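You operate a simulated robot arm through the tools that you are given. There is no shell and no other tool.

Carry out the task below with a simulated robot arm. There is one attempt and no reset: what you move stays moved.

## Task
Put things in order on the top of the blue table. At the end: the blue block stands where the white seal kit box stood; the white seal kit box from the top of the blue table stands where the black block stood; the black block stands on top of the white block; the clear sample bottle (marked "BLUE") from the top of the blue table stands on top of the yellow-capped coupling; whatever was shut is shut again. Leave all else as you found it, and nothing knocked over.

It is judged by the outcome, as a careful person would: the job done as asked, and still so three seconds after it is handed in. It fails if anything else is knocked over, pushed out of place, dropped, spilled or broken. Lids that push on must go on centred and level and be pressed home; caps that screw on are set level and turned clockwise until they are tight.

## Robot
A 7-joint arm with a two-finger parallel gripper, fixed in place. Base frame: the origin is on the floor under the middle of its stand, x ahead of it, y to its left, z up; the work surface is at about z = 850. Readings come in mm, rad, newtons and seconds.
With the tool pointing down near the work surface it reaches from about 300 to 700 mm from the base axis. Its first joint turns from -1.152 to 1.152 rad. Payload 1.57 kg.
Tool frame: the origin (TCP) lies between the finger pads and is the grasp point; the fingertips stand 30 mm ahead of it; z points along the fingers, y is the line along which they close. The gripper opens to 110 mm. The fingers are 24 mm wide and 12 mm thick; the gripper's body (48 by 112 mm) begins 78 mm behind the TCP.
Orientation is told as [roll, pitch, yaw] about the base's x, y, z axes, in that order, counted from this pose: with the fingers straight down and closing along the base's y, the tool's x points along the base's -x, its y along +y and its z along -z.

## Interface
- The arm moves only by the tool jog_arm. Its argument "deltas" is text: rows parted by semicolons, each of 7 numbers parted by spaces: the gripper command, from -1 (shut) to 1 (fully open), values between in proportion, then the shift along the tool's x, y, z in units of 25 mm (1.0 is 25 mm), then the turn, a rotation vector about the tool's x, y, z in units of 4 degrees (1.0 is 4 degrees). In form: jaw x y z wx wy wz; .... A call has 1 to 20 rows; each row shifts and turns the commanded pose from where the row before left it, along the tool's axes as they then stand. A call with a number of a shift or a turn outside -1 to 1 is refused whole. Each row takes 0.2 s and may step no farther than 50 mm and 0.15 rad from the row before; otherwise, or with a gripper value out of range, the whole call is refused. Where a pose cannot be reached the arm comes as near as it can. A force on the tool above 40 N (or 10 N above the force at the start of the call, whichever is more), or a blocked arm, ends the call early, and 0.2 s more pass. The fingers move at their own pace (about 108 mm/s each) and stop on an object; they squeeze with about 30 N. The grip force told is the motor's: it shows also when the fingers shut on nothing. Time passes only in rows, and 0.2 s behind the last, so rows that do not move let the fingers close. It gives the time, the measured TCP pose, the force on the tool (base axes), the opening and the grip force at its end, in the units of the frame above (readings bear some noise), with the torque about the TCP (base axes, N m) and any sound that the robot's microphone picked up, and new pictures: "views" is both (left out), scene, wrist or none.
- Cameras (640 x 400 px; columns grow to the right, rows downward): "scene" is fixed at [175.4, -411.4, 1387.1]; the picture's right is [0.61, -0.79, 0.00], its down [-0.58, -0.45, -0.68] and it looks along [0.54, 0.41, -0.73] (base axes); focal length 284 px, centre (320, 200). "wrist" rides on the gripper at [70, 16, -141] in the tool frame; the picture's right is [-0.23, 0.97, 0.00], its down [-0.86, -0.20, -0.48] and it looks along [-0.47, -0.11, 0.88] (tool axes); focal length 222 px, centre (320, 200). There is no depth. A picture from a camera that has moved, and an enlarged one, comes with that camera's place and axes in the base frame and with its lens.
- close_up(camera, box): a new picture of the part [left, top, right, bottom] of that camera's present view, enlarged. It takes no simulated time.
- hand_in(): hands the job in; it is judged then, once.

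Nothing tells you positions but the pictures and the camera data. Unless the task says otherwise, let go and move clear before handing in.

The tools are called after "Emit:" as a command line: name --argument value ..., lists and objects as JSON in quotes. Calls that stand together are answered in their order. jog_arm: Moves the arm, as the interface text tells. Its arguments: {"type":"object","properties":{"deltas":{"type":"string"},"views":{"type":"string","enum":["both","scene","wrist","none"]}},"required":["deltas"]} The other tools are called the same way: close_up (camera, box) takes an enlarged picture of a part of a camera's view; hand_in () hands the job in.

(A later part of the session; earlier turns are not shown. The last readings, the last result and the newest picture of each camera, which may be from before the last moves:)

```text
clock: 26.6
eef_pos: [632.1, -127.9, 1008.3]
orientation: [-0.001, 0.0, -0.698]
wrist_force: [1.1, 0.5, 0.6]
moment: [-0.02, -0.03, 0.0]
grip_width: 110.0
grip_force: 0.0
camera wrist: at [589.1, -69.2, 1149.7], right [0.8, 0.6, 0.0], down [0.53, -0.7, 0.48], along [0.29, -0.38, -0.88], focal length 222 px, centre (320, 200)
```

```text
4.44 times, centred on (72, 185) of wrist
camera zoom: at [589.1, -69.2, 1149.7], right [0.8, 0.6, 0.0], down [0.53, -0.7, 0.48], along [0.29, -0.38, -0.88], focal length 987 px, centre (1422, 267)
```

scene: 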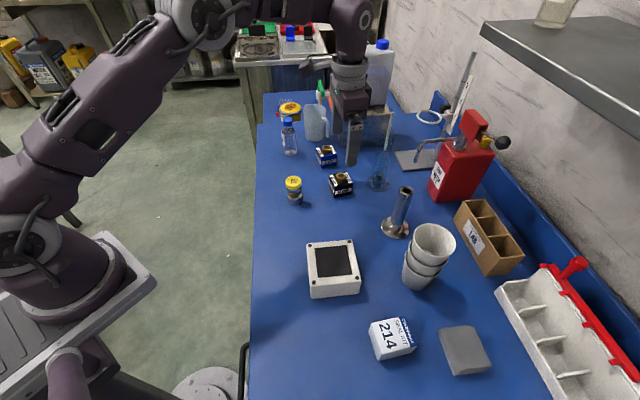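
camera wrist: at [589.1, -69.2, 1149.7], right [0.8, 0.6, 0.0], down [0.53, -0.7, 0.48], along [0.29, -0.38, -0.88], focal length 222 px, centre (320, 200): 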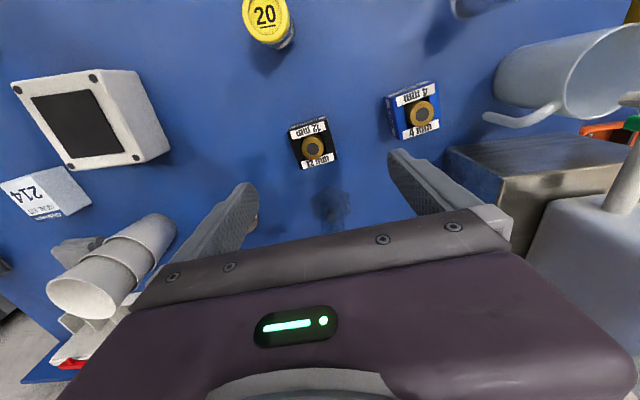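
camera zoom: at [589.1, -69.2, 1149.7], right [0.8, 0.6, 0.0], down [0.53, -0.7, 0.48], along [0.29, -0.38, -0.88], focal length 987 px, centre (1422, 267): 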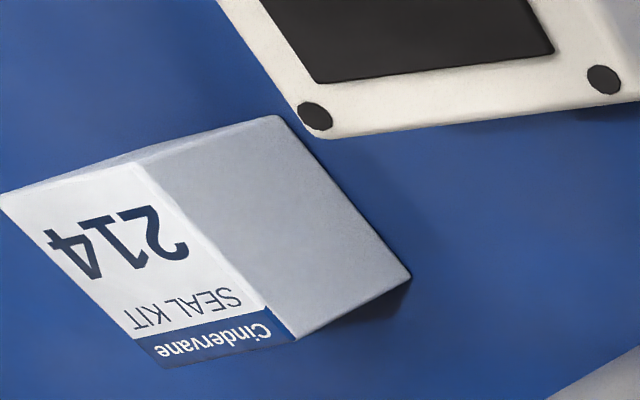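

Measurements from both cameras put the black block's centre at about (623.7, -129), its top near z 895 and its edges at 53°. I'll align the gripper, lower to z≈960 and measure again.

Emit:
jog_arm --deltas "1 0.23 -0.25 0.48 0 0 -0.4; 1 0 0 0.48 0 0 -0.43; 1 0 0 0.48 0 0 0; 1 0 0 0.48 0 0 0; 1 0 0 0 0 0 0" --views "wrist"

Emit:
close_up --camera "wrist" --box '[265, 100, 361, 160]'

Emit:
close_up --camera "wrist" --box '[240, 60, 400, 160]'

```text
clock: 27.8
eef_pos: [624.9, -126.5, 961.1]
orientation: [-0.001, 0.0, -0.639]
wrist_force: [-0.1, -0.1, 0.4]
moment: [-0.03, -0.03, 0.01]
grip_width: 110.0
grip_force: 0.0
camera wrist: at [577.3, -72.4, 1101.6], right [0.76, 0.65, 0.0], down [0.57, -0.67, 0.48], along [0.31, -0.37, -0.88], focal length 222 px, centre (320, 200)
```

wrist: 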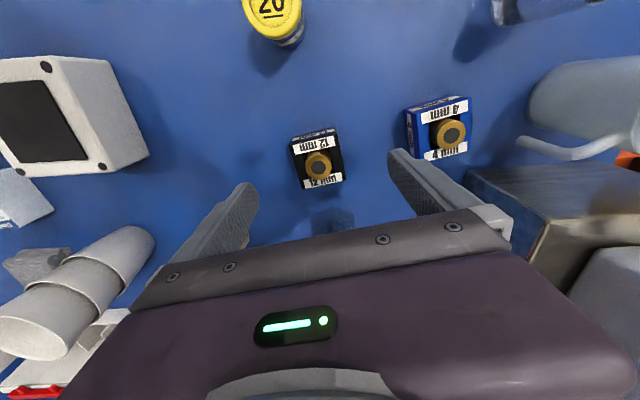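

```text
6.67 times, centred on (313, 130) of wrist
camera zoom: at [577.3, -72.4, 1101.6], right [0.76, 0.65, 0.0], down [0.57, -0.67, 0.48], along [0.31, -0.37, -0.88], focal length 1481 px, centre (367, 667)
```

zoom: 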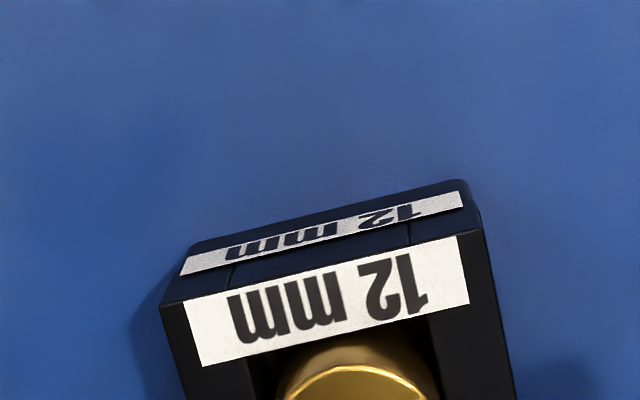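

```text
4.00 times, centred on (320, 110) of wrist
camera zoom: at [577.3, -72.4, 1101.6], right [0.76, 0.65, 0.0], down [0.57, -0.67, 0.48], along [0.31, -0.37, -0.88], focal length 888 px, centre (320, 560)
```

zoom: 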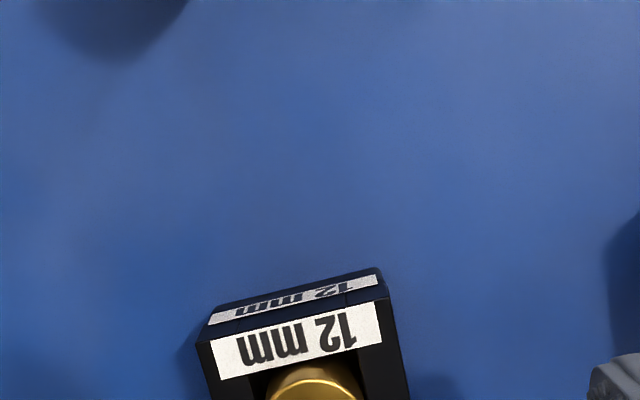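

Emit:
close_up --camera "wrist" --box '[268, 122, 376, 194]'

Emit:
close_up --camera "wrist" --box '[392, 85, 488, 165]'

Emit:
close_up --camera "scene" --box '[310, 140, 390, 200]'

```text
5.56 times, centred on (322, 158) of wrist
camera zoom: at [577.3, -72.4, 1101.6], right [0.76, 0.65, 0.0], down [0.57, -0.67, 0.48], along [0.31, -0.37, -0.88], focal length 1234 px, centre (309, 433)
```

zoom: 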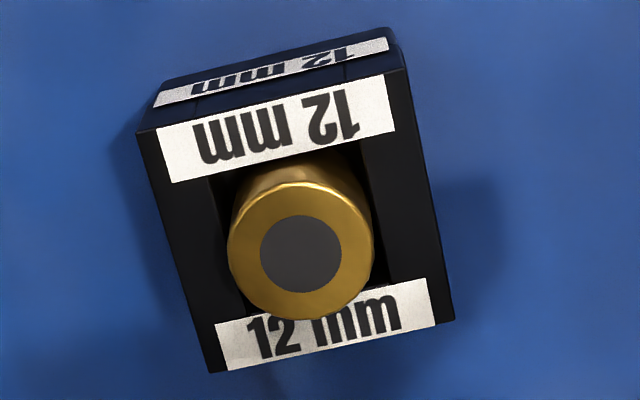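

```text
5.00 times, centred on (440, 125) of wrist
camera zoom: at [577.3, -72.4, 1101.6], right [0.76, 0.65, 0.0], down [0.57, -0.67, 0.48], along [0.31, -0.37, -0.88], focal length 1111 px, centre (-280, 575)
```

zoom: 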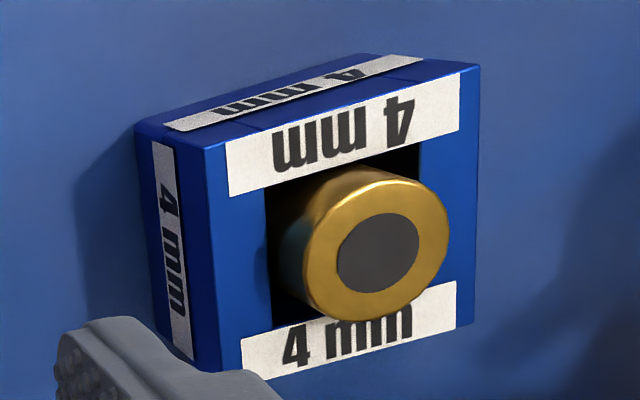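

```text
6.67 times, centred on (350, 170) of scene
camera zoom: at [175.4, -411.4, 1387.1], right [0.61, -0.79, 0.0], down [-0.58, -0.45, -0.68], along [0.54, 0.41, -0.73], focal length 1896 px, centre (120, 400)
```

zoom: 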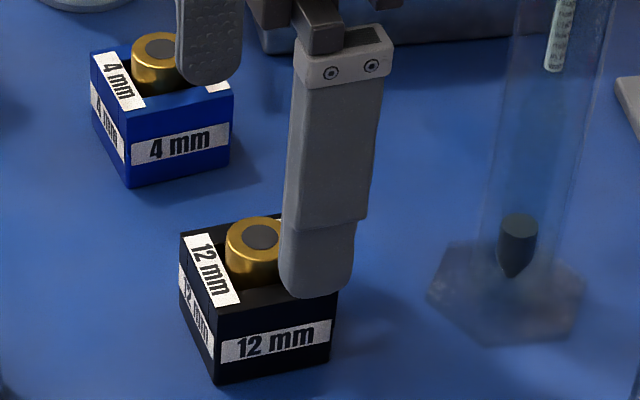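

Two wrist views agree: black block centre (624.5, -130.7), top z≈888, knob top z≈901, table z≈850. I'll centre on it, descend to z≈884 and close the fingers.

Emit:
jog_arm --deltas "1 -0.1 -0.11 0.5 0 0 0; 1 0 0 0.8 0 0 0; 1 0 0 0.9 0 0 0; 1 0 0 0.87 0 0 0; 1 0 0 0 0 0 0; -1 0 0 0 0 0 0; -1 0 0 0 0 0 0; -1 0 0 0 0 0 0; -1 0 0 0 0 0 0"

```text
clock: 29.8
eef_pos: [625.8, -131.1, 884.0]
orientation: [0.0, 0.0, -0.64]
wrist_force: [-0.1, -0.5, 0.6]
moment: [-0.02, -0.02, -0.01]
grip_width: 47.9
grip_force: 30.1
camera wrist: at [578.3, -76.4, 1025.0], right [0.76, 0.65, 0.0], down [0.57, -0.67, 0.48], along [0.31, -0.37, -0.88], focal length 222 px, centre (320, 200)
```

scene: 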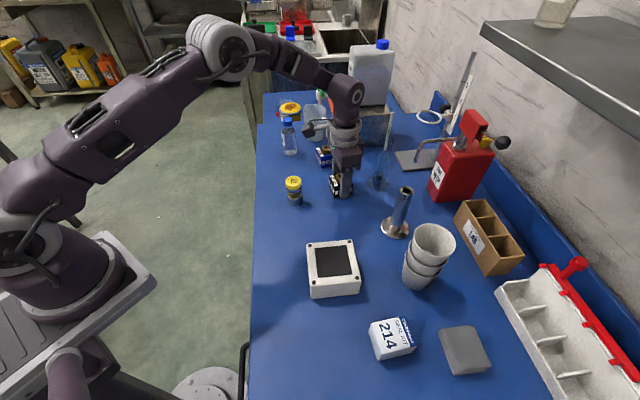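
wrist: 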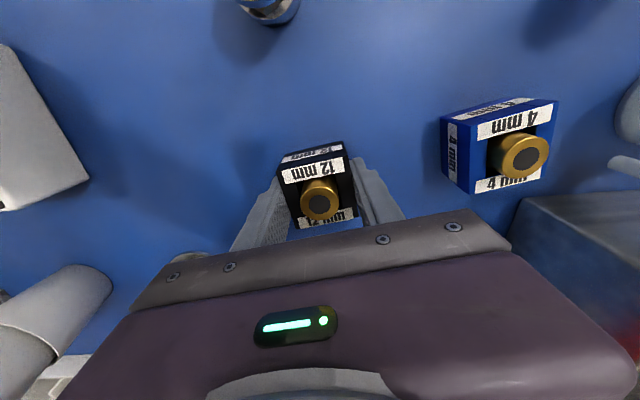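

The black block is held (width 47.9). I'll lift it straight up and carry it part way toward the white block, then measure that block.

Emit:
jog_arm --deltas "-1 0 0 -0.4 0 0 0; -1 0 0 -0.8 0 0 0; -1 0 0 -1 0 0 0; -1 0 0 -1 0 0 0; -1 0 0 -1 0 0 0; -1 0.409 -0.99 0 0 0 0; -1 0.409 -0.99 0 0 0 0; -1 0.409 -0.99 0 0 0 0; -1 0.409 -0.99 0 0 0 0; -1 0.409 -0.99 0 0 0 0; -1 0.409 -0.99 0 0 0 0; -1 0 0 0 0 0 0"

Emit:
close_up --camera "wrist" --box '[110, 60, 350, 210]'

Emit:
close_up --camera "wrist" --box '[0, 100, 200, 225]'

```text
clock: 32.4
eef_pos: [487.6, -214.4, 989.2]
orientation: [0.001, 0.001, -0.64]
wrist_force: [0.0, 0.7, -2.7]
moment: [0.01, -0.01, -0.02]
grip_width: 23.8
grip_force: 29.8
camera wrist: at [440.5, -158.9, 1130.5], right [0.76, 0.65, 0.0], down [0.57, -0.67, 0.48], along [0.31, -0.37, -0.88], focal length 222 px, centre (320, 200)
```

scene: 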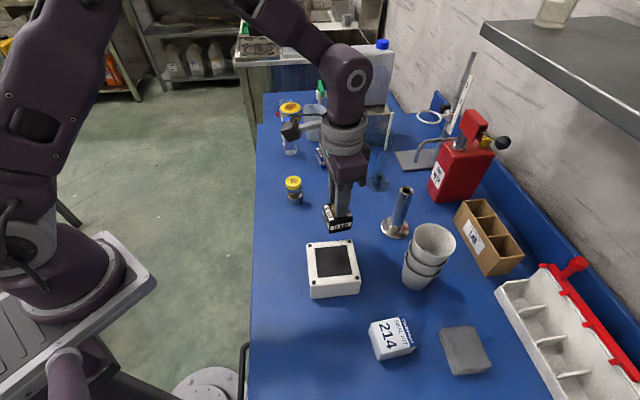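
wrist: 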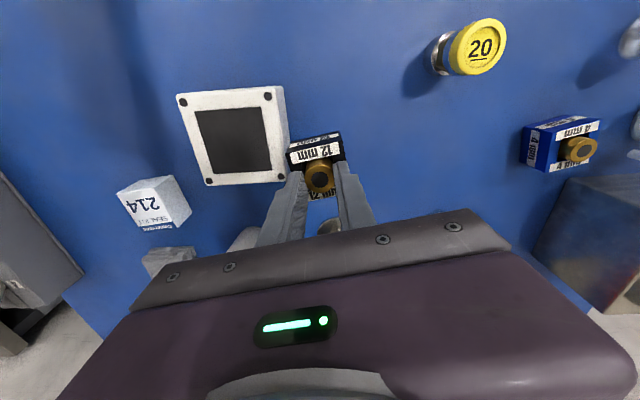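

```text
2.67 times, centred on (230, 135) of wrist
camera zoom: at [440.5, -158.9, 1130.5], right [0.76, 0.65, 0.0], down [0.57, -0.67, 0.48], along [0.31, -0.37, -0.88], focal length 592 px, centre (560, 373)
```

zoom: 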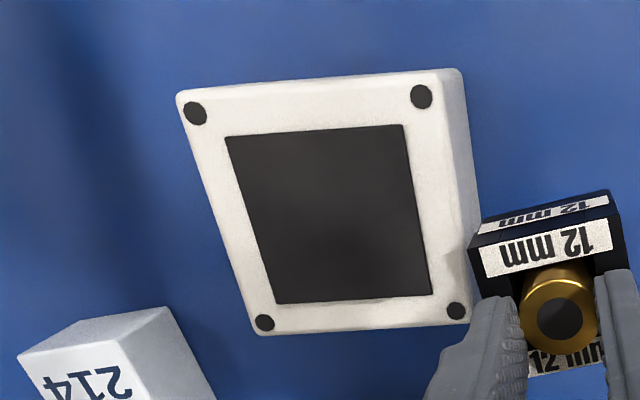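

```text
3.20 times, centred on (100, 162) of wrist
camera zoom: at [440.5, -158.9, 1130.5], right [0.76, 0.65, 0.0], down [0.57, -0.67, 0.48], along [0.31, -0.37, -0.88], focal length 711 px, centre (1024, 320)
```

zoom: 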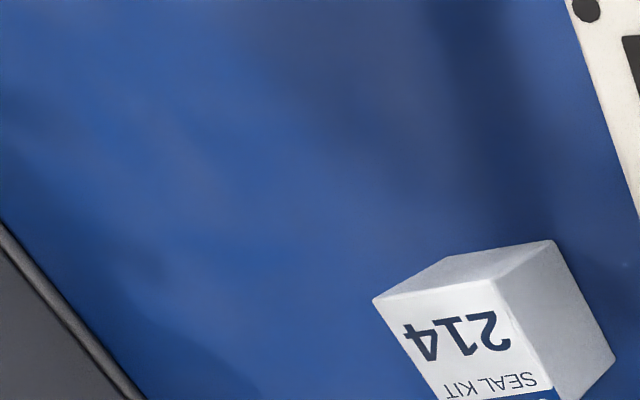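

The grip width fell to 23.8, so the fingers seem to have slid up and now hold the brass knob. I'll check closely before moving on.

Emit:
close_up --camera "scene" --box '[305, 175, 385, 245]'

Emit:
close_up --camera "wrist" --box '[270, 115, 390, 215]'

```text
5.71 times, centred on (345, 210) of scene
camera zoom: at [175.4, -411.4, 1387.1], right [0.61, -0.79, 0.0], down [-0.58, -0.45, -0.68], along [0.54, 0.41, -0.73], focal length 1626 px, centre (177, 143)
```

zoom: 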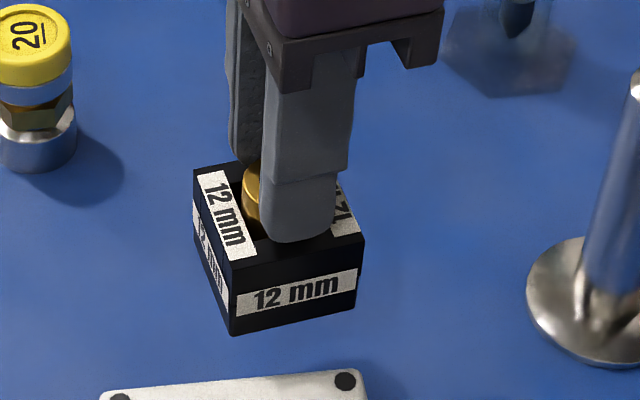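

```text
4.00 times, centred on (330, 165) of wrist
camera zoom: at [440.5, -158.9, 1130.5], right [0.76, 0.65, 0.0], down [0.57, -0.67, 0.48], along [0.31, -0.37, -0.88], focal length 888 px, centre (280, 340)
```

zoom: 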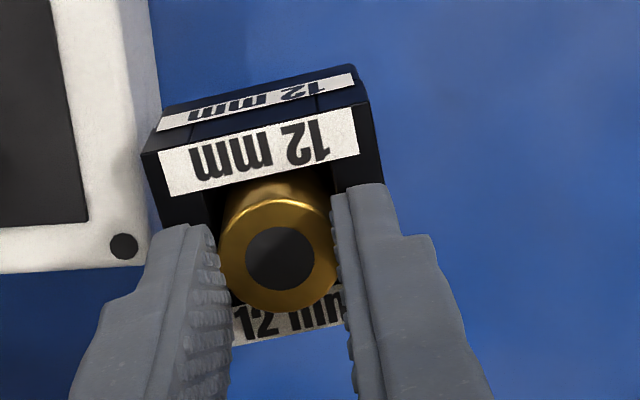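

The block is level and held by its brass knob: its bottom is at about z 916, the white block's top at about 906 with its pad centre at (412.3, -257.2). I'll raise it, move over the pad, and turn to line up with the white block.

Emit:
jog_arm --deltas "-1 0 0 -0.2 0 0 0; -1 0 0 -0.4 0 0 0; -1 0 0 -0.4 0 0 0; -1 0 0 -0.2 0 0 0; -1 0.136 -0.319 0 0 0 0; -1 0.204 -0.479 0 0 0 0; -1 0.272 -0.638 0 0 0 0; -1 0.272 -0.638 0 0 0 0; -1 0.204 -0.479 0 0 0 0; -1 0.136 -0.319 0 0 0.4 0; -1 0.136 -0.319 0 0 0 0"

```text
clock: 34.8
eef_pos: [412.5, -257.1, 1019.7]
orientation: [0.0, 0.027, -0.64]
wrist_force: [-0.4, 0.6, -2.6]
moment: [-0.05, -0.02, 0.0]
grip_width: 23.7
grip_force: 30.1
camera wrist: at [368.1, -205.3, 1162.1], right [0.76, 0.65, -0.01], down [0.58, -0.68, 0.45], along [0.29, -0.35, -0.89], focal length 222 px, centre (320, 200)
```

scene: 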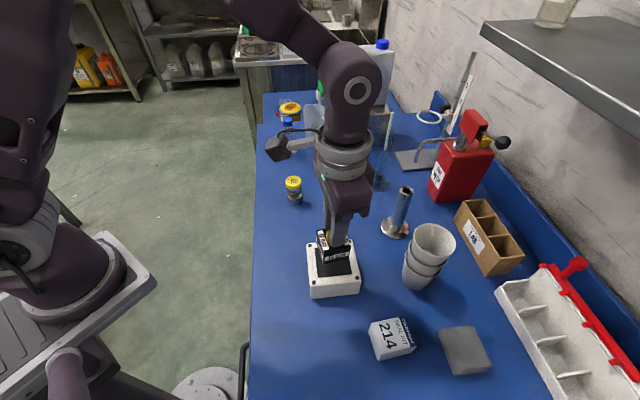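
wrist: 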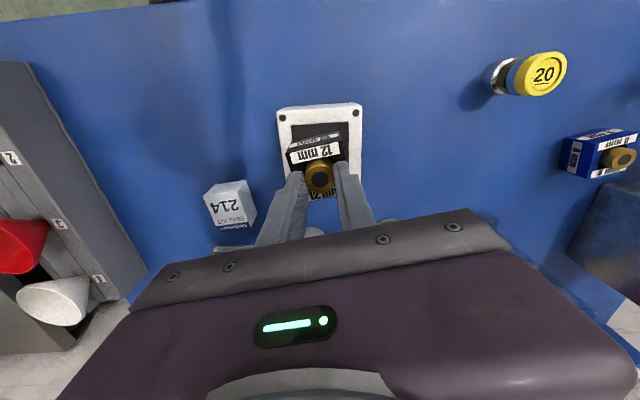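

I accidentally gave a small tilt (0.027 rad); I'll undo it and turn about the vertical to line up with the white block, then look again.

Emit:
jog_arm --deltas "-1 0 0 0 0 -0.4 0; -1 0 0 0 0 0 0.6; -1 0 0 0 0 0 0.7; -1 0 0 0 0 0 0.7; -1 0 0 0 0 0 0.44; -1 0 0 0 0 0 0; -1 0 0 0 0 0 0"

Emit:
close_up --camera "scene" --box '[295, 210, 375, 300]'

Emit:
close_up --camera "wrist" --box '[260, 90, 380, 210]'

```text
clock: 36.4
eef_pos: [413.2, -257.7, 1020.0]
orientation: [0.0, 0.0, -0.811]
wrist_force: [-0.4, -0.5, -2.7]
moment: [0.02, -0.01, -0.03]
grip_width: 23.7
grip_force: 29.8
camera wrist: at [375.1, -195.8, 1160.4], right [0.86, 0.51, 0.0], down [0.44, -0.76, 0.48], along [0.24, -0.41, -0.88], focal length 222 px, centre (320, 200)
```

scene: 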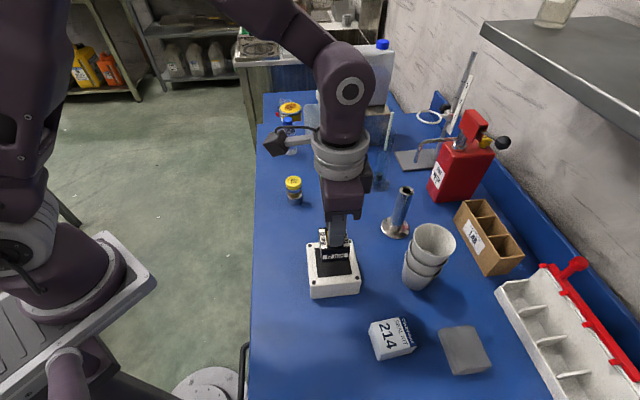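
wrist: 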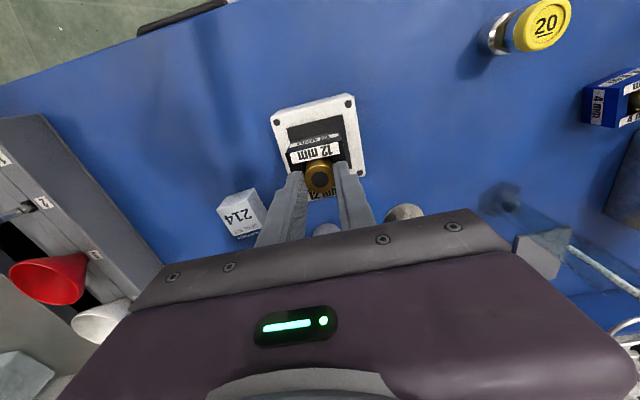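

```text
4.44 times, centred on (335, 255) of scene
camera zoom: at [175.5, -411.4, 1387.1], right [0.61, -0.79, 0.0], down [-0.58, -0.45, -0.68], along [0.54, 0.41, -0.73], focal length 1264 px, centre (253, -44)
```

zoom: 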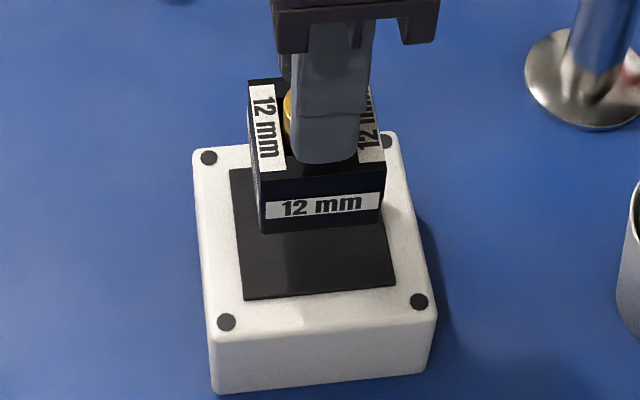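

```text
3.33 times, centred on (320, 150) of wrist
camera zoom: at [375.1, -195.8, 1160.4], right [0.86, 0.51, 0.0], down [0.44, -0.76, 0.48], along [0.24, -0.41, -0.88], focal length 740 px, centre (320, 367)
```

zoom: 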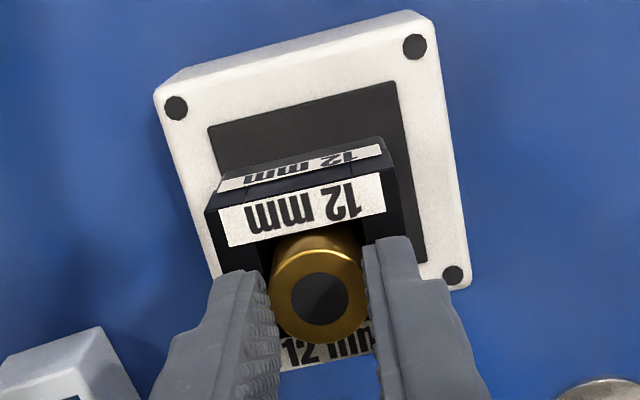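

The block is centred over the pad and aligned. I'll descend in steps, first to just above contact.

Emit:
jog_arm --deltas "-1 0 0 0.3 0 0 0; -1 0 0 0.5 0 0 0; -1 0 0 0.4 0 0 0; -1 0 0 0.2 0 0 0; -1 0 0 0 0 0 0"

Emit:
close_up --camera "scene" --box '[295, 210, 375, 300]'

```text
clock: 37.6
eef_pos: [412.1, -256.5, 984.6]
orientation: [0.001, 0.0, -0.811]
wrist_force: [0.8, 0.2, -2.3]
moment: [-0.02, -0.03, -0.01]
grip_width: 23.7
grip_force: 29.7
camera wrist: at [375.0, -195.7, 1125.5], right [0.86, 0.51, 0.0], down [0.44, -0.76, 0.48], along [0.24, -0.41, -0.88], focal length 222 px, centre (320, 200)
```

scene: 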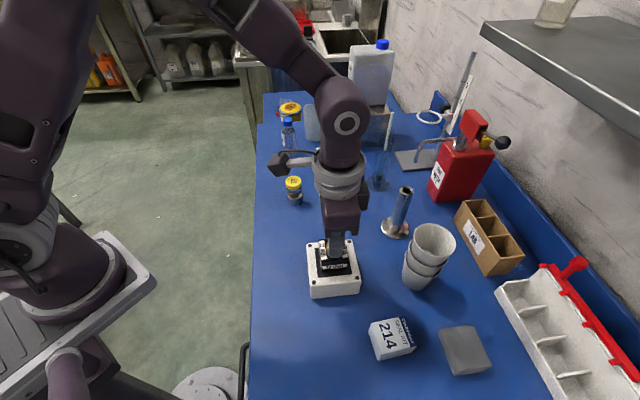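
wrist: 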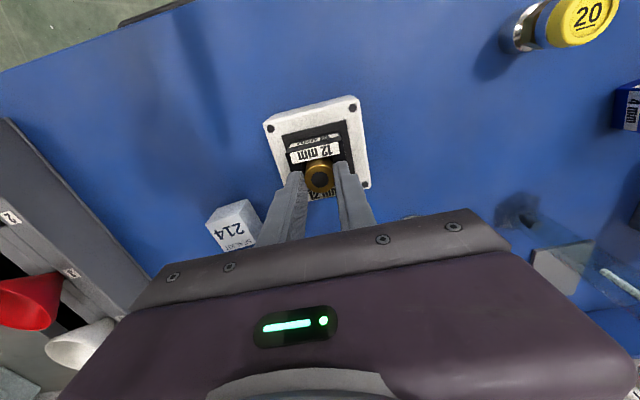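

```text
4.44 times, centred on (335, 255) of scene
camera zoom: at [175.5, -411.4, 1387.1], right [0.61, -0.79, 0.0], down [-0.58, -0.45, -0.68], along [0.54, 0.41, -0.73], focal length 1264 px, centre (253, -44)
```

zoom: 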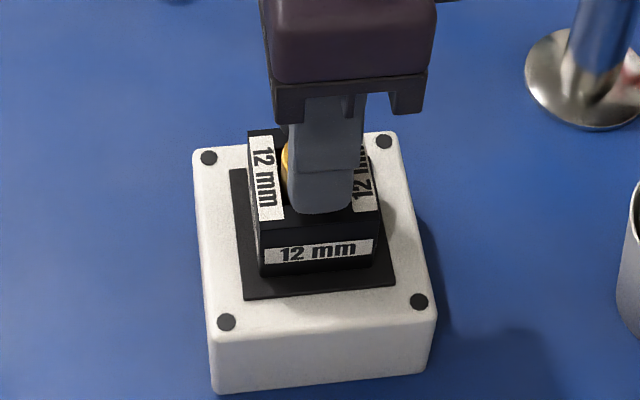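

The block's lower edge is within a few millimetres of the pad. I'll lower in 1 mm steps until a contact force shows.

Emit:
jog_arm --deltas "-1 0 0 0.04 0 0 0; -1 0 0 0.04 0 0 0; -1 0 0 0.04 0 0 0; -1 0 0 0.04 0 0 0; -1 0 0 0 0 0 0" --views "none"

```text
clock: 38.8
eef_pos: [413.2, -257.5, 981.1]
orientation: [0.0, -0.004, -0.81]
wrist_force: [4.0, 0.9, 21.4]
moment: [-0.15, -0.29, -0.01]
grip_width: 23.6
grip_force: 30.0
```

Contact is felt (about 24 N rise). I'll ease up 1 mm, then open the fingers slightly and check.

Emit:
jog_arm --deltas "-1 0 0 -0.05 0 0 0; -1 0 0 0 0 0 0" --views "none"

```text
clock: 39.4
eef_pos: [411.4, -257.0, 980.1]
orientation: [0.0, 0.004, -0.813]
wrist_force: [-1.0, 0.5, -2.0]
moment: [0.01, 0.01, 0.02]
grip_width: 23.7
grip_force: 29.6
```

Emit:
jog_arm --deltas "-1 0 0 0.02 0 0 0; -1 0 0 0 0 0 0" --views "none"

```text
clock: 40.0
eef_pos: [411.8, -257.0, 980.2]
orientation: [0.0, -0.001, -0.81]
wrist_force: [0.4, -0.4, -2.7]
moment: [-0.05, -0.03, -0.03]
grip_width: 23.7
grip_force: 30.3
```

Emit:
jog_arm --deltas "-1 0 0 0.015 0 0 0; -1 0 0 0 0 0 0" --views "none"

```text
clock: 40.6
eef_pos: [411.3, -256.9, 982.1]
orientation: [-0.001, -0.001, -0.811]
wrist_force: [0.1, 0.4, -1.3]
moment: [-0.04, 0.01, -0.01]
grip_width: 23.7
grip_force: 29.8
```

Light contact now (weight partly taken by the pad). I'll open the fingers and then rise.

Emit:
jog_arm --deltas "-0.4 0 0 0 0 0 0; 0.1 0 0 0 0 0 0; 0.1 0 0 0 0 0 0"

Emit:
close_up --camera "wrist" --box '[250, 80, 390, 210]'

Emit:
close_up --camera "scene" --box '[295, 210, 375, 300]'

```text
clock: 41.4
eef_pos: [411.2, -257.1, 981.0]
orientation: [0.0, -0.001, -0.81]
wrist_force: [0.6, 0.6, 0.8]
moment: [-0.02, 0.01, -0.01]
grip_width: 60.4
grip_force: 0.0
camera wrist: at [374.7, -195.6, 1121.6], right [0.86, 0.51, 0.0], down [0.44, -0.76, 0.48], along [0.24, -0.41, -0.88], focal length 222 px, centre (320, 200)
```

scene: 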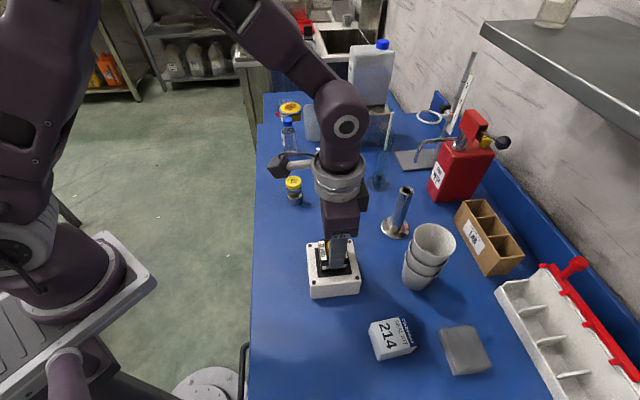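
wrist: 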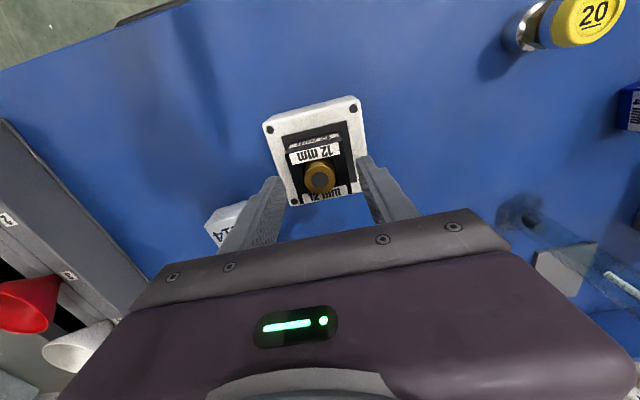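

```text
3.08 times, centred on (320, 145) of wrist
camera zoom: at [374.7, -195.6, 1121.6], right [0.86, 0.51, 0.0], down [0.44, -0.76, 0.48], along [0.24, -0.41, -0.88], focal length 684 px, centre (320, 369)
```

zoom: 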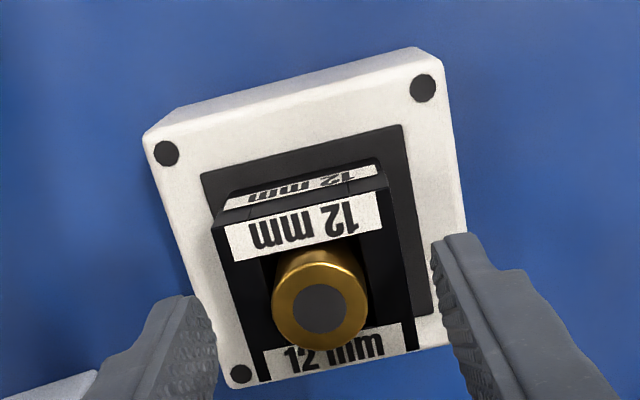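

```text
4.44 times, centred on (335, 255) of scene
camera zoom: at [175.4, -411.4, 1387.1], right [0.61, -0.79, 0.0], down [-0.58, -0.45, -0.68], along [0.54, 0.41, -0.73], focal length 1264 px, centre (253, -44)
```

zoom: 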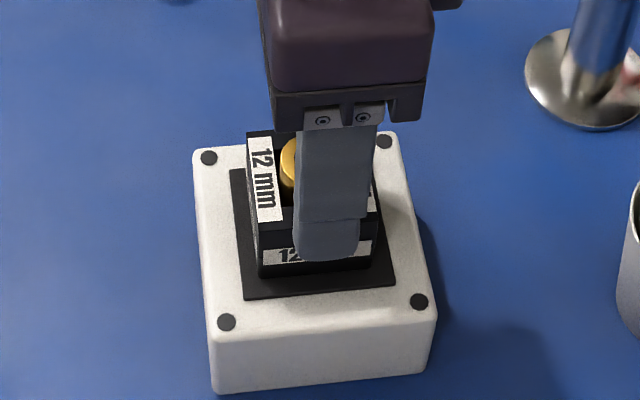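

The black block stands squarely on the white block's pad. I'll rise and move over to the seal kit box to measure it.

Emit:
jog_arm --deltas "0.1 0 0 -0.5 0 0 0; 0.1 0 0 -1 0 0 0; 0.1 0 0 -1 0 0 0; 1 0 0 -1 0 0 0; 1 -0.58 -0.91 0 0 0 0; 1 -0.58 -0.91 0 0 0 0; 1 -0.58 -0.91 0 0 0 0; 1 -0.58 -0.91 0 0 0 0; 1 -0.58 -0.91 0 0 0 0; 1 -0.58 -0.91 0 0 0 0; 1 0 0 0 0 0 0"

Emit:
close_up --camera "scene" --box '[290, 205, 380, 305]'

Emit:
close_up --camera "wrist" --box '[250, 90, 394, 190]'

Emit:
close_up --camera "scene" --box '[355, 305, 435, 370]'

```text
clock: 43.8
eef_pos: [373.3, -416.6, 1068.3]
orientation: [-0.001, 0.002, -0.809]
wrist_force: [0.0, -0.1, 0.5]
moment: [-0.01, -0.01, 0.02]
grip_width: 109.9
grip_force: 0.0
camera wrist: at [335.7, -354.2, 1209.2], right [0.86, 0.51, 0.0], down [0.44, -0.76, 0.48], along [0.24, -0.41, -0.88], focal length 222 px, centre (320, 200)
```

scene: 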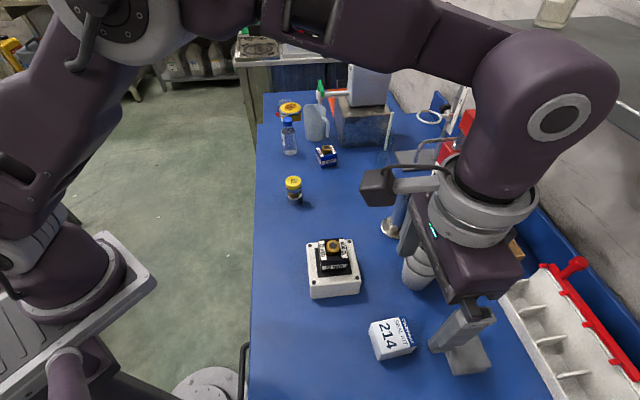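
wrist: 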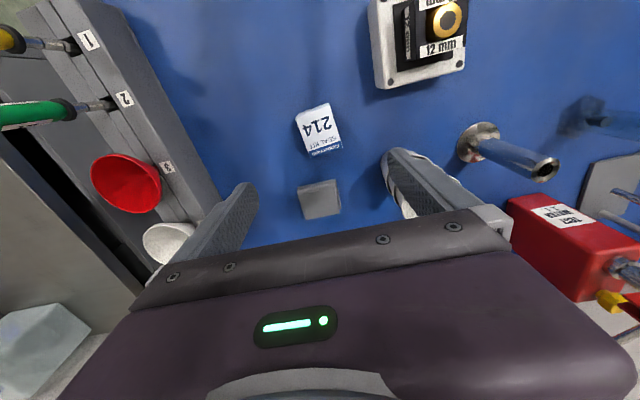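

```text
4.00 times, centred on (335, 255) of scene
camera zoom: at [175.4, -411.4, 1387.1], right [0.61, -0.79, 0.0], down [-0.58, -0.45, -0.68], along [0.54, 0.41, -0.73], focal length 1138 px, centre (260, -20)
```

zoom: 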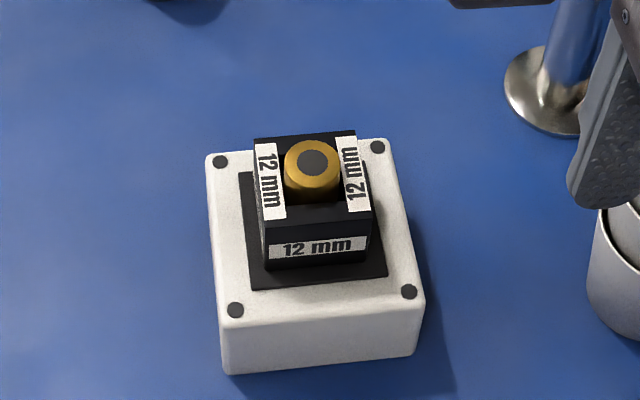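

```text
4.00 times, centred on (322, 140) of wrist
camera zoom: at [335.7, -354.2, 1209.2], right [0.86, 0.51, 0.0], down [0.44, -0.76, 0.48], along [0.24, -0.41, -0.88], focal length 888 px, centre (312, 440)
```

zoom: 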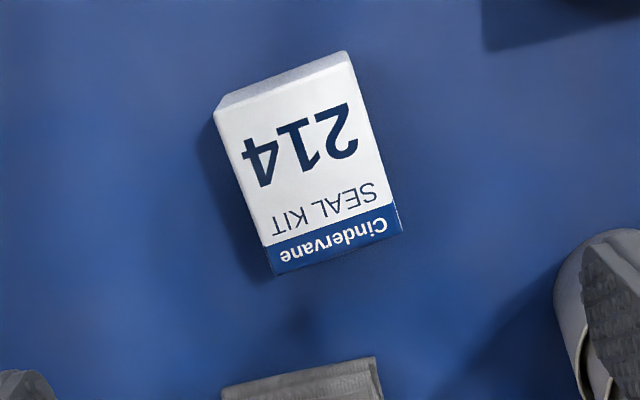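

```text
6.15 times, centred on (395, 338) of scene
camera zoom: at [175.4, -411.4, 1387.1], right [0.61, -0.79, 0.0], down [-0.58, -0.45, -0.68], along [0.54, 0.41, -0.73], focal length 1751 px, centre (-142, -646)
```

zoom: 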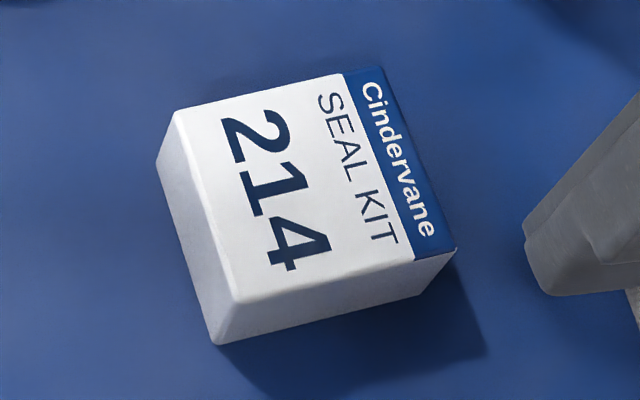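

The black block sits well on the pad. The seal kit box measures about 48 × 59 mm with centre (368.4, -411.8), short side along 49.4°. I'll align, come down to z≈950 and check once more.

Emit:
jog_arm --deltas "1 0.23 0 0.5 0 0 -0.7; 1 0 0 0.9 0 0 -0.73; 1 0 0 1 0 0 0; 1 0 0 1 0 0 0; 1 0 0 1 0 0 0; 1 0 0 0.33 0 0 0; 1 0 0 0 0 0 0" --views "wrist"

Emit:
close_up --camera "wrist" --box '[250, 90, 394, 210]'

```text
clock: 45.4
eef_pos: [370.8, -410.8, 950.4]
orientation: [0.001, 0.001, -0.711]
wrist_force: [0.0, 0.1, -1.0]
moment: [-0.01, 0.01, 0.02]
grip_width: 110.1
grip_force: 0.0
camera wrist: at [326.1, -353.0, 1091.0], right [0.81, 0.59, 0.0], down [0.52, -0.71, 0.48], along [0.28, -0.39, -0.88], focal length 222 px, centre (320, 200)
```

wrist: 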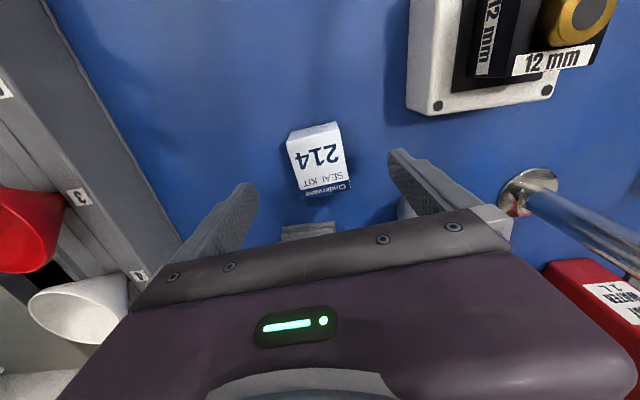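

```text
3.33 times, centred on (322, 150) of wrist
camera zoom: at [326.1, -353.0, 1091.0], right [0.81, 0.59, 0.0], down [0.52, -0.71, 0.48], along [0.28, -0.39, -0.88], focal length 740 px, centre (313, 367)
```

zoom: 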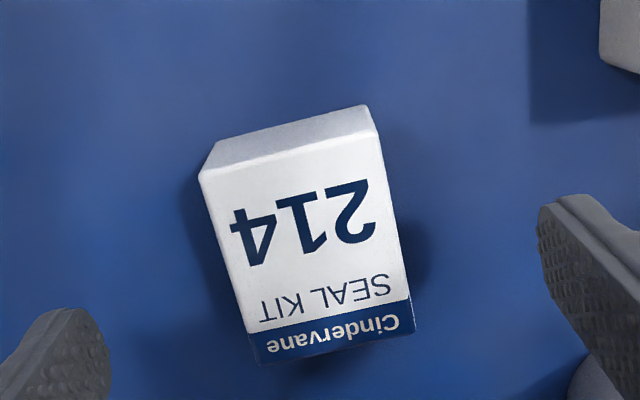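

The box is at (369, -412.8) with its top near z 891. I'll centre, descend and close on its short sides.

Emit:
jog_arm --deltas "1 -0.06 -0.05 0.6 0 0 0; 1 0 0 0.9 0 0 0; 1 0 0 0.8 0 0 0; 1 0 0 0.38 0 0 0; 1 0 0 0 0 0 0; -1 0 0 0 0 0 0; -1 0 0 0 0 0 0; -1 0 0 0 0 0 0; -1 0 0 0 0 0 0" --views "wrist"

```text
clock: 47.4
eef_pos: [370.7, -413.5, 882.7]
orientation: [0.0, 0.001, -0.71]
wrist_force: [-0.8, -0.8, -0.9]
moment: [0.01, -0.01, 0.01]
grip_width: 49.5
grip_force: 29.9
camera wrist: at [326.6, -354.8, 1023.9], right [0.81, 0.59, 0.0], down [0.52, -0.71, 0.48], along [0.28, -0.39, -0.88], focal length 222 px, centre (320, 200)
```

wrist: 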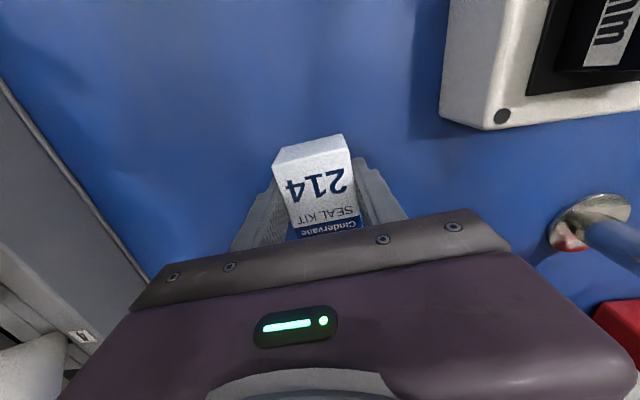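

Gripped at 49.5 mm. I'll lift slowly a little way and check that it does not slip.

Emit:
jog_arm --deltas "-1 0 0 -0.1 0 0 0; -1 0 0 -0.2 0 0 0; -1 0 0 -0.3 0 0 0; -1 0 0 -0.3 0 0 0; -1 0 0 0 0 0 0"

Emit:
close_up --camera "scene" --box '[350, 280, 450, 370]'

```text
clock: 48.6
eef_pos: [369.3, -411.6, 906.3]
orientation: [0.0, -0.001, -0.712]
wrist_force: [-0.3, -0.7, -0.4]
moment: [0.01, 0.0, 0.0]
grip_width: 49.3
grip_force: 30.2
camera wrist: at [326.7, -354.7, 1046.6], right [0.81, 0.59, 0.0], down [0.52, -0.71, 0.48], along [0.28, -0.39, -0.88], focal length 222 px, centre (320, 200)
```

scene: 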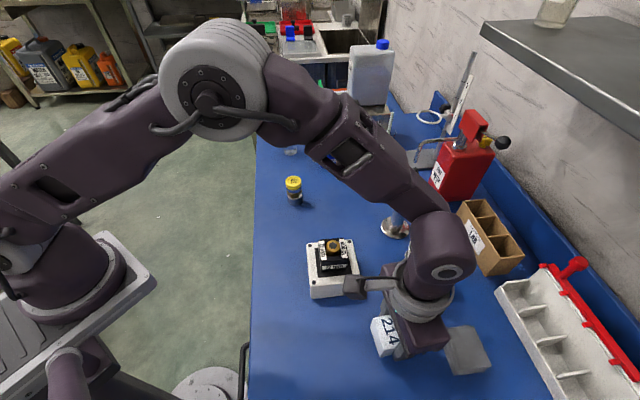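
wrist: 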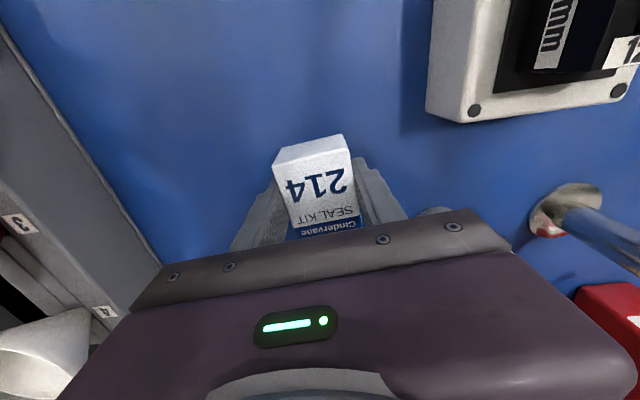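

```text
4.44 times, centred on (400, 325) of scene
camera zoom: at [175.4, -411.4, 1387.1], right [0.61, -0.79, 0.0], down [-0.58, -0.45, -0.68], along [0.54, 0.41, -0.73], focal length 1264 px, centre (-36, -356)
```

zoom: 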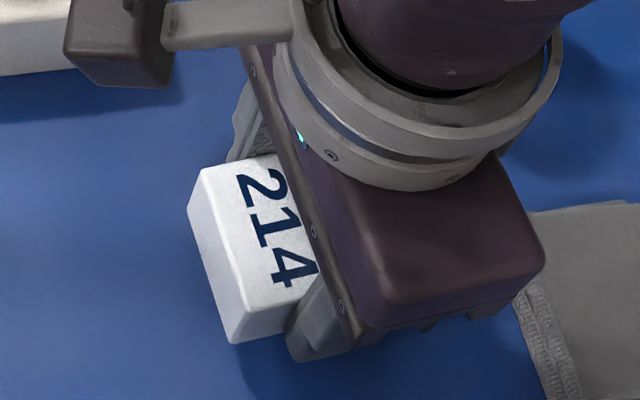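

The box holds firmly. I'll raise it well above the other things and carry it toward the black block's old spot.

Emit:
jog_arm --deltas "-1 0 0 -0.5 0 0 0; -1 0 0 -1 0 0 0; -1 0 0 -1 0 0 0; -1 0 0 -1 0 0 0; -1 0 0 -1 0 0 0; -1 0 0 -1 0 0 0; -1 -0.025 0.5 0 0 0 0; -1 -0.025 0.95 0 0 0 0; -1 -0.025 0.95 0 0 0 0; -1 -0.025 0.95 0 0 0 0; -1 -0.025 0.95 0 0 0 0; -1 -0.025 0.95 0 0 0 0; -1 -0.025 0.95 0 0 0 0; -1 -0.025 0.95 0 0 0 0; -1 -0.025 0.95 0 0 0 0; -1 -0.025 0.95 0 0 0 0; -1 -0.025 0.95 0 0 0 0; -1 -0.025 0.95 0 0 0 0; -1 -0.025 0.95 0 0 0 0; -1 0 0 0 0 0 0"

```text
clock: 52.8
eef_pos: [569.4, -191.8, 1043.1]
orientation: [-0.002, -0.001, -0.71]
wrist_force: [-0.3, -0.6, -1.9]
moment: [0.0, 0.01, -0.03]
grip_width: 49.7
grip_force: 29.9
camera wrist: at [526.4, -133.9, 1184.2], right [0.81, 0.59, 0.0], down [0.52, -0.71, 0.48], along [0.28, -0.39, -0.88], focal length 222 px, centre (320, 200)
```

scene: 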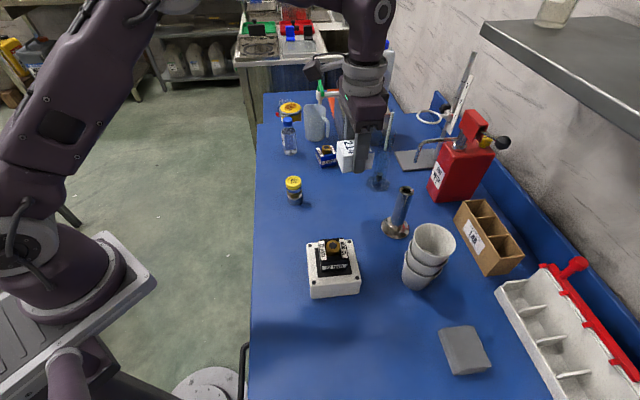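
wrist: 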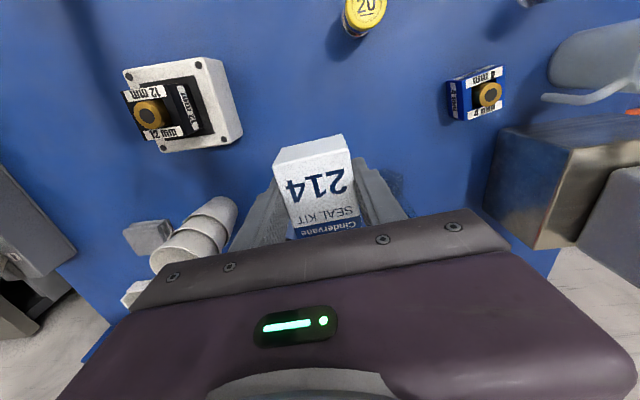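

Nearly there. I'll move the remaining distance over the black block's old spot, turn to match its orientation, and lower to just above the table.

Emit:
jog_arm --deltas "-1 -0.029 0.825 0 0 0 0; -1 -0.029 0.825 0 0 0 0; -1 -0.029 0.825 0 0 0 0; -1 -0.029 0.825 0 0 0 0; -1 0 0 0 0 0 -0.5; -1 0 0 0 0 0 -0.5; -1 0 0 0.5 0 0 0; -1 0 0 1 0 0 0; -1 0 0 1 0 0 0; -1 0 0 1 0 0 0; -1 0 0 1 0 0 0; -1 0 0 1 0 0 0; -1 0 0 0.5 0 0 0; -1 0 0 0 0 0 0"

Emit:
close_up --camera "scene" --box '[300, 130, 400, 210]'

```text
clock: 55.8
eef_pos: [625.3, -131.7, 894.0]
orientation: [-0.001, 0.0, -0.641]
wrist_force: [0.6, 0.2, -1.4]
moment: [0.0, 0.02, -0.01]
grip_width: 49.2
grip_force: 30.0
camera wrist: at [578.0, -76.4, 1034.3], right [0.76, 0.64, 0.0], down [0.57, -0.67, 0.48], along [0.31, -0.37, -0.88], focal length 222 px, centre (320, 200)
```

scene: 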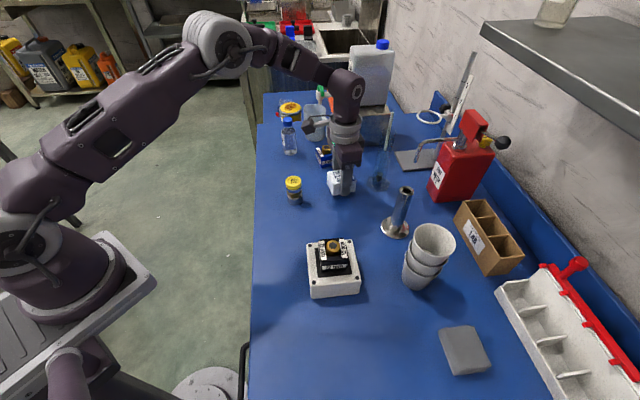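
wrist: 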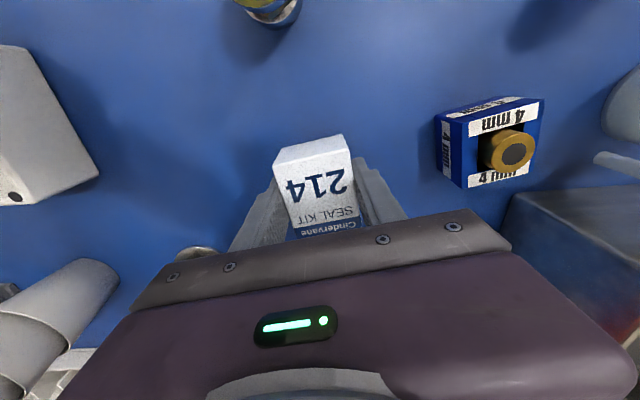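

```text
5.00 times, centred on (350, 170) of scene
camera zoom: at [175.4, -411.4, 1387.1], right [0.61, -0.79, 0.0], down [-0.58, -0.45, -0.68], along [0.54, 0.41, -0.73], focal length 1422 px, centre (170, 350)
```

zoom: 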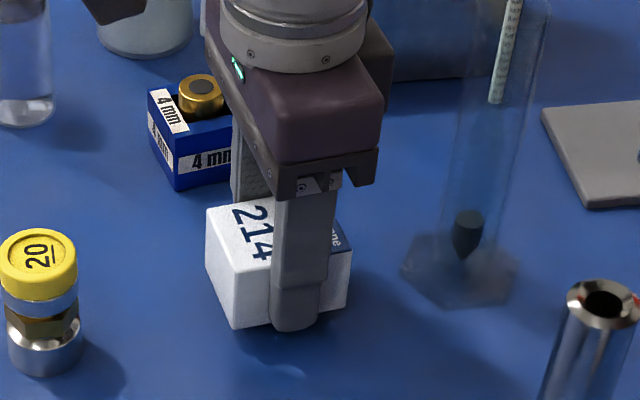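

The box hangs about 10 mm above the target spot at (624.7, -131). I'll lower it in small steps until it touches.

Emit:
jog_arm --deltas "-1 0 0 0.15 0 0 0; -1 0 0 0.12 0 0 0; -1 0 0 0.05 0 0 0; -1 0 0 0.03 0 0 0; -1 0 0 0.03 0 0 0; -1 0 0 0 0 0 0" --views "none"

```text
clock: 57.2
eef_pos: [625.6, -131.7, 883.6]
orientation: [-0.001, 0.0, -0.638]
wrist_force: [-0.5, 0.5, -1.4]
moment: [0.02, 0.02, 0.0]
grip_width: 49.6
grip_force: 30.0
```

Emit:
jog_arm --deltas "-1 0 0 0.03 0 0 0; -1 0 0 0 0 0 0" --views "none"

```text
clock: 57.8
eef_pos: [626.0, -132.3, 883.4]
orientation: [-0.001, 0.002, -0.639]
wrist_force: [-0.4, 0.8, 1.2]
moment: [-0.05, 0.02, 0.03]
grip_width: 49.5
grip_force: 30.4
```

The box touches the table. I'll open the fingers and rise straight up.

Emit:
jog_arm --deltas "-0.05 0 0 0 0 0 0; 0.36 0 0 0 0 0 0; 0.36 0 0 0 0 0 0; 0.36 0 0 -0.3 0 0 0; 0.36 0 0 -0.8 0 0 0; 0.36 0 0 -1 0 0 0; 0.36 0 0 -1 0 0 0; 0.36 0 0 -1 0 0 0; 0.36 0 0 0 0 0 0"

Emit:
close_up --camera "wrist" --box '[260, 90, 480, 210]'

Emit:
close_up --camera "scene" --box '[300, 130, 400, 210]'

```text
clock: 59.8
eef_pos: [626.1, -130.6, 986.5]
orientation: [0.0, 0.001, -0.642]
wrist_force: [0.2, -0.3, 0.7]
moment: [-0.01, 0.02, 0.03]
grip_width: 75.1
grip_force: 0.0
camera wrist: at [578.7, -76.3, 1126.4], right [0.76, 0.64, 0.0], down [0.57, -0.67, 0.48], along [0.31, -0.37, -0.88], focal length 222 px, centre (320, 200)
```

scene: 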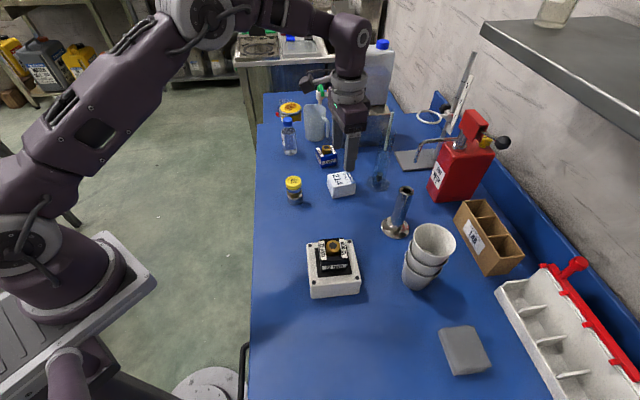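
wrist: 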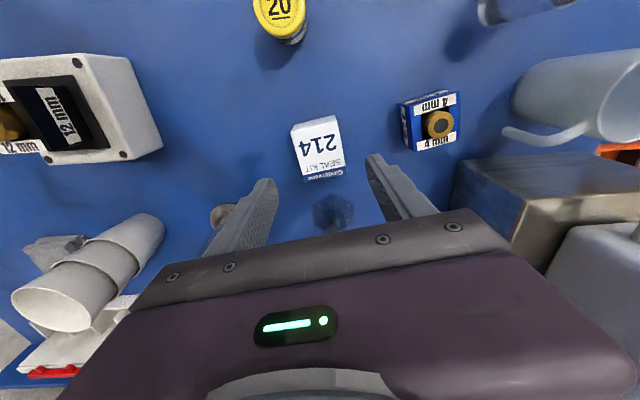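

```text
2.91 times, centred on (370, 150) of wrist
camera zoom: at [578.7, -76.3, 1126.4], right [0.76, 0.64, 0.0], down [0.57, -0.67, 0.48], along [0.31, -0.37, -0.88], focal length 646 px, centre (174, 346)
```

zoom: 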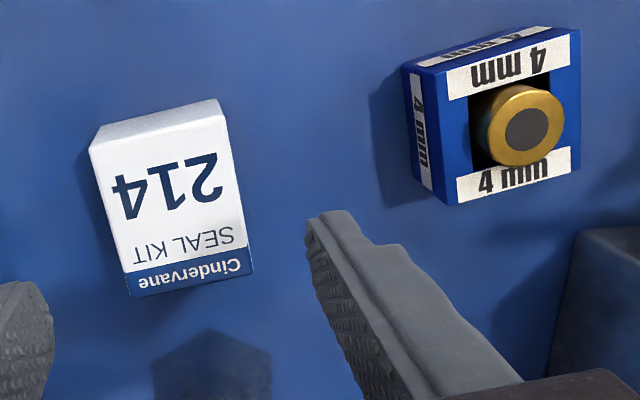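

```text
5.00 times, centred on (350, 170) of scene
camera zoom: at [175.4, -411.4, 1387.1], right [0.61, -0.79, 0.0], down [-0.58, -0.45, -0.68], along [0.54, 0.41, -0.73], focal length 1422 px, centre (170, 350)
```

zoom: 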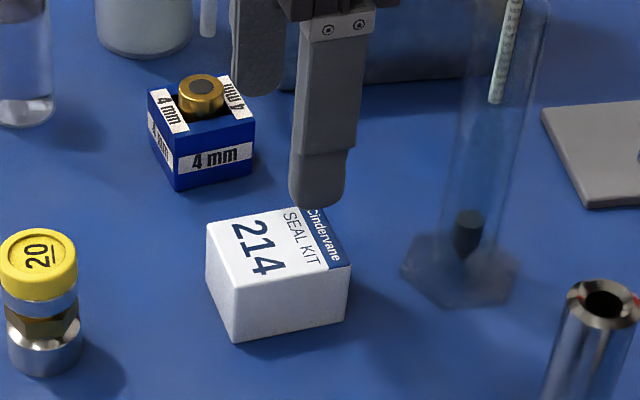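

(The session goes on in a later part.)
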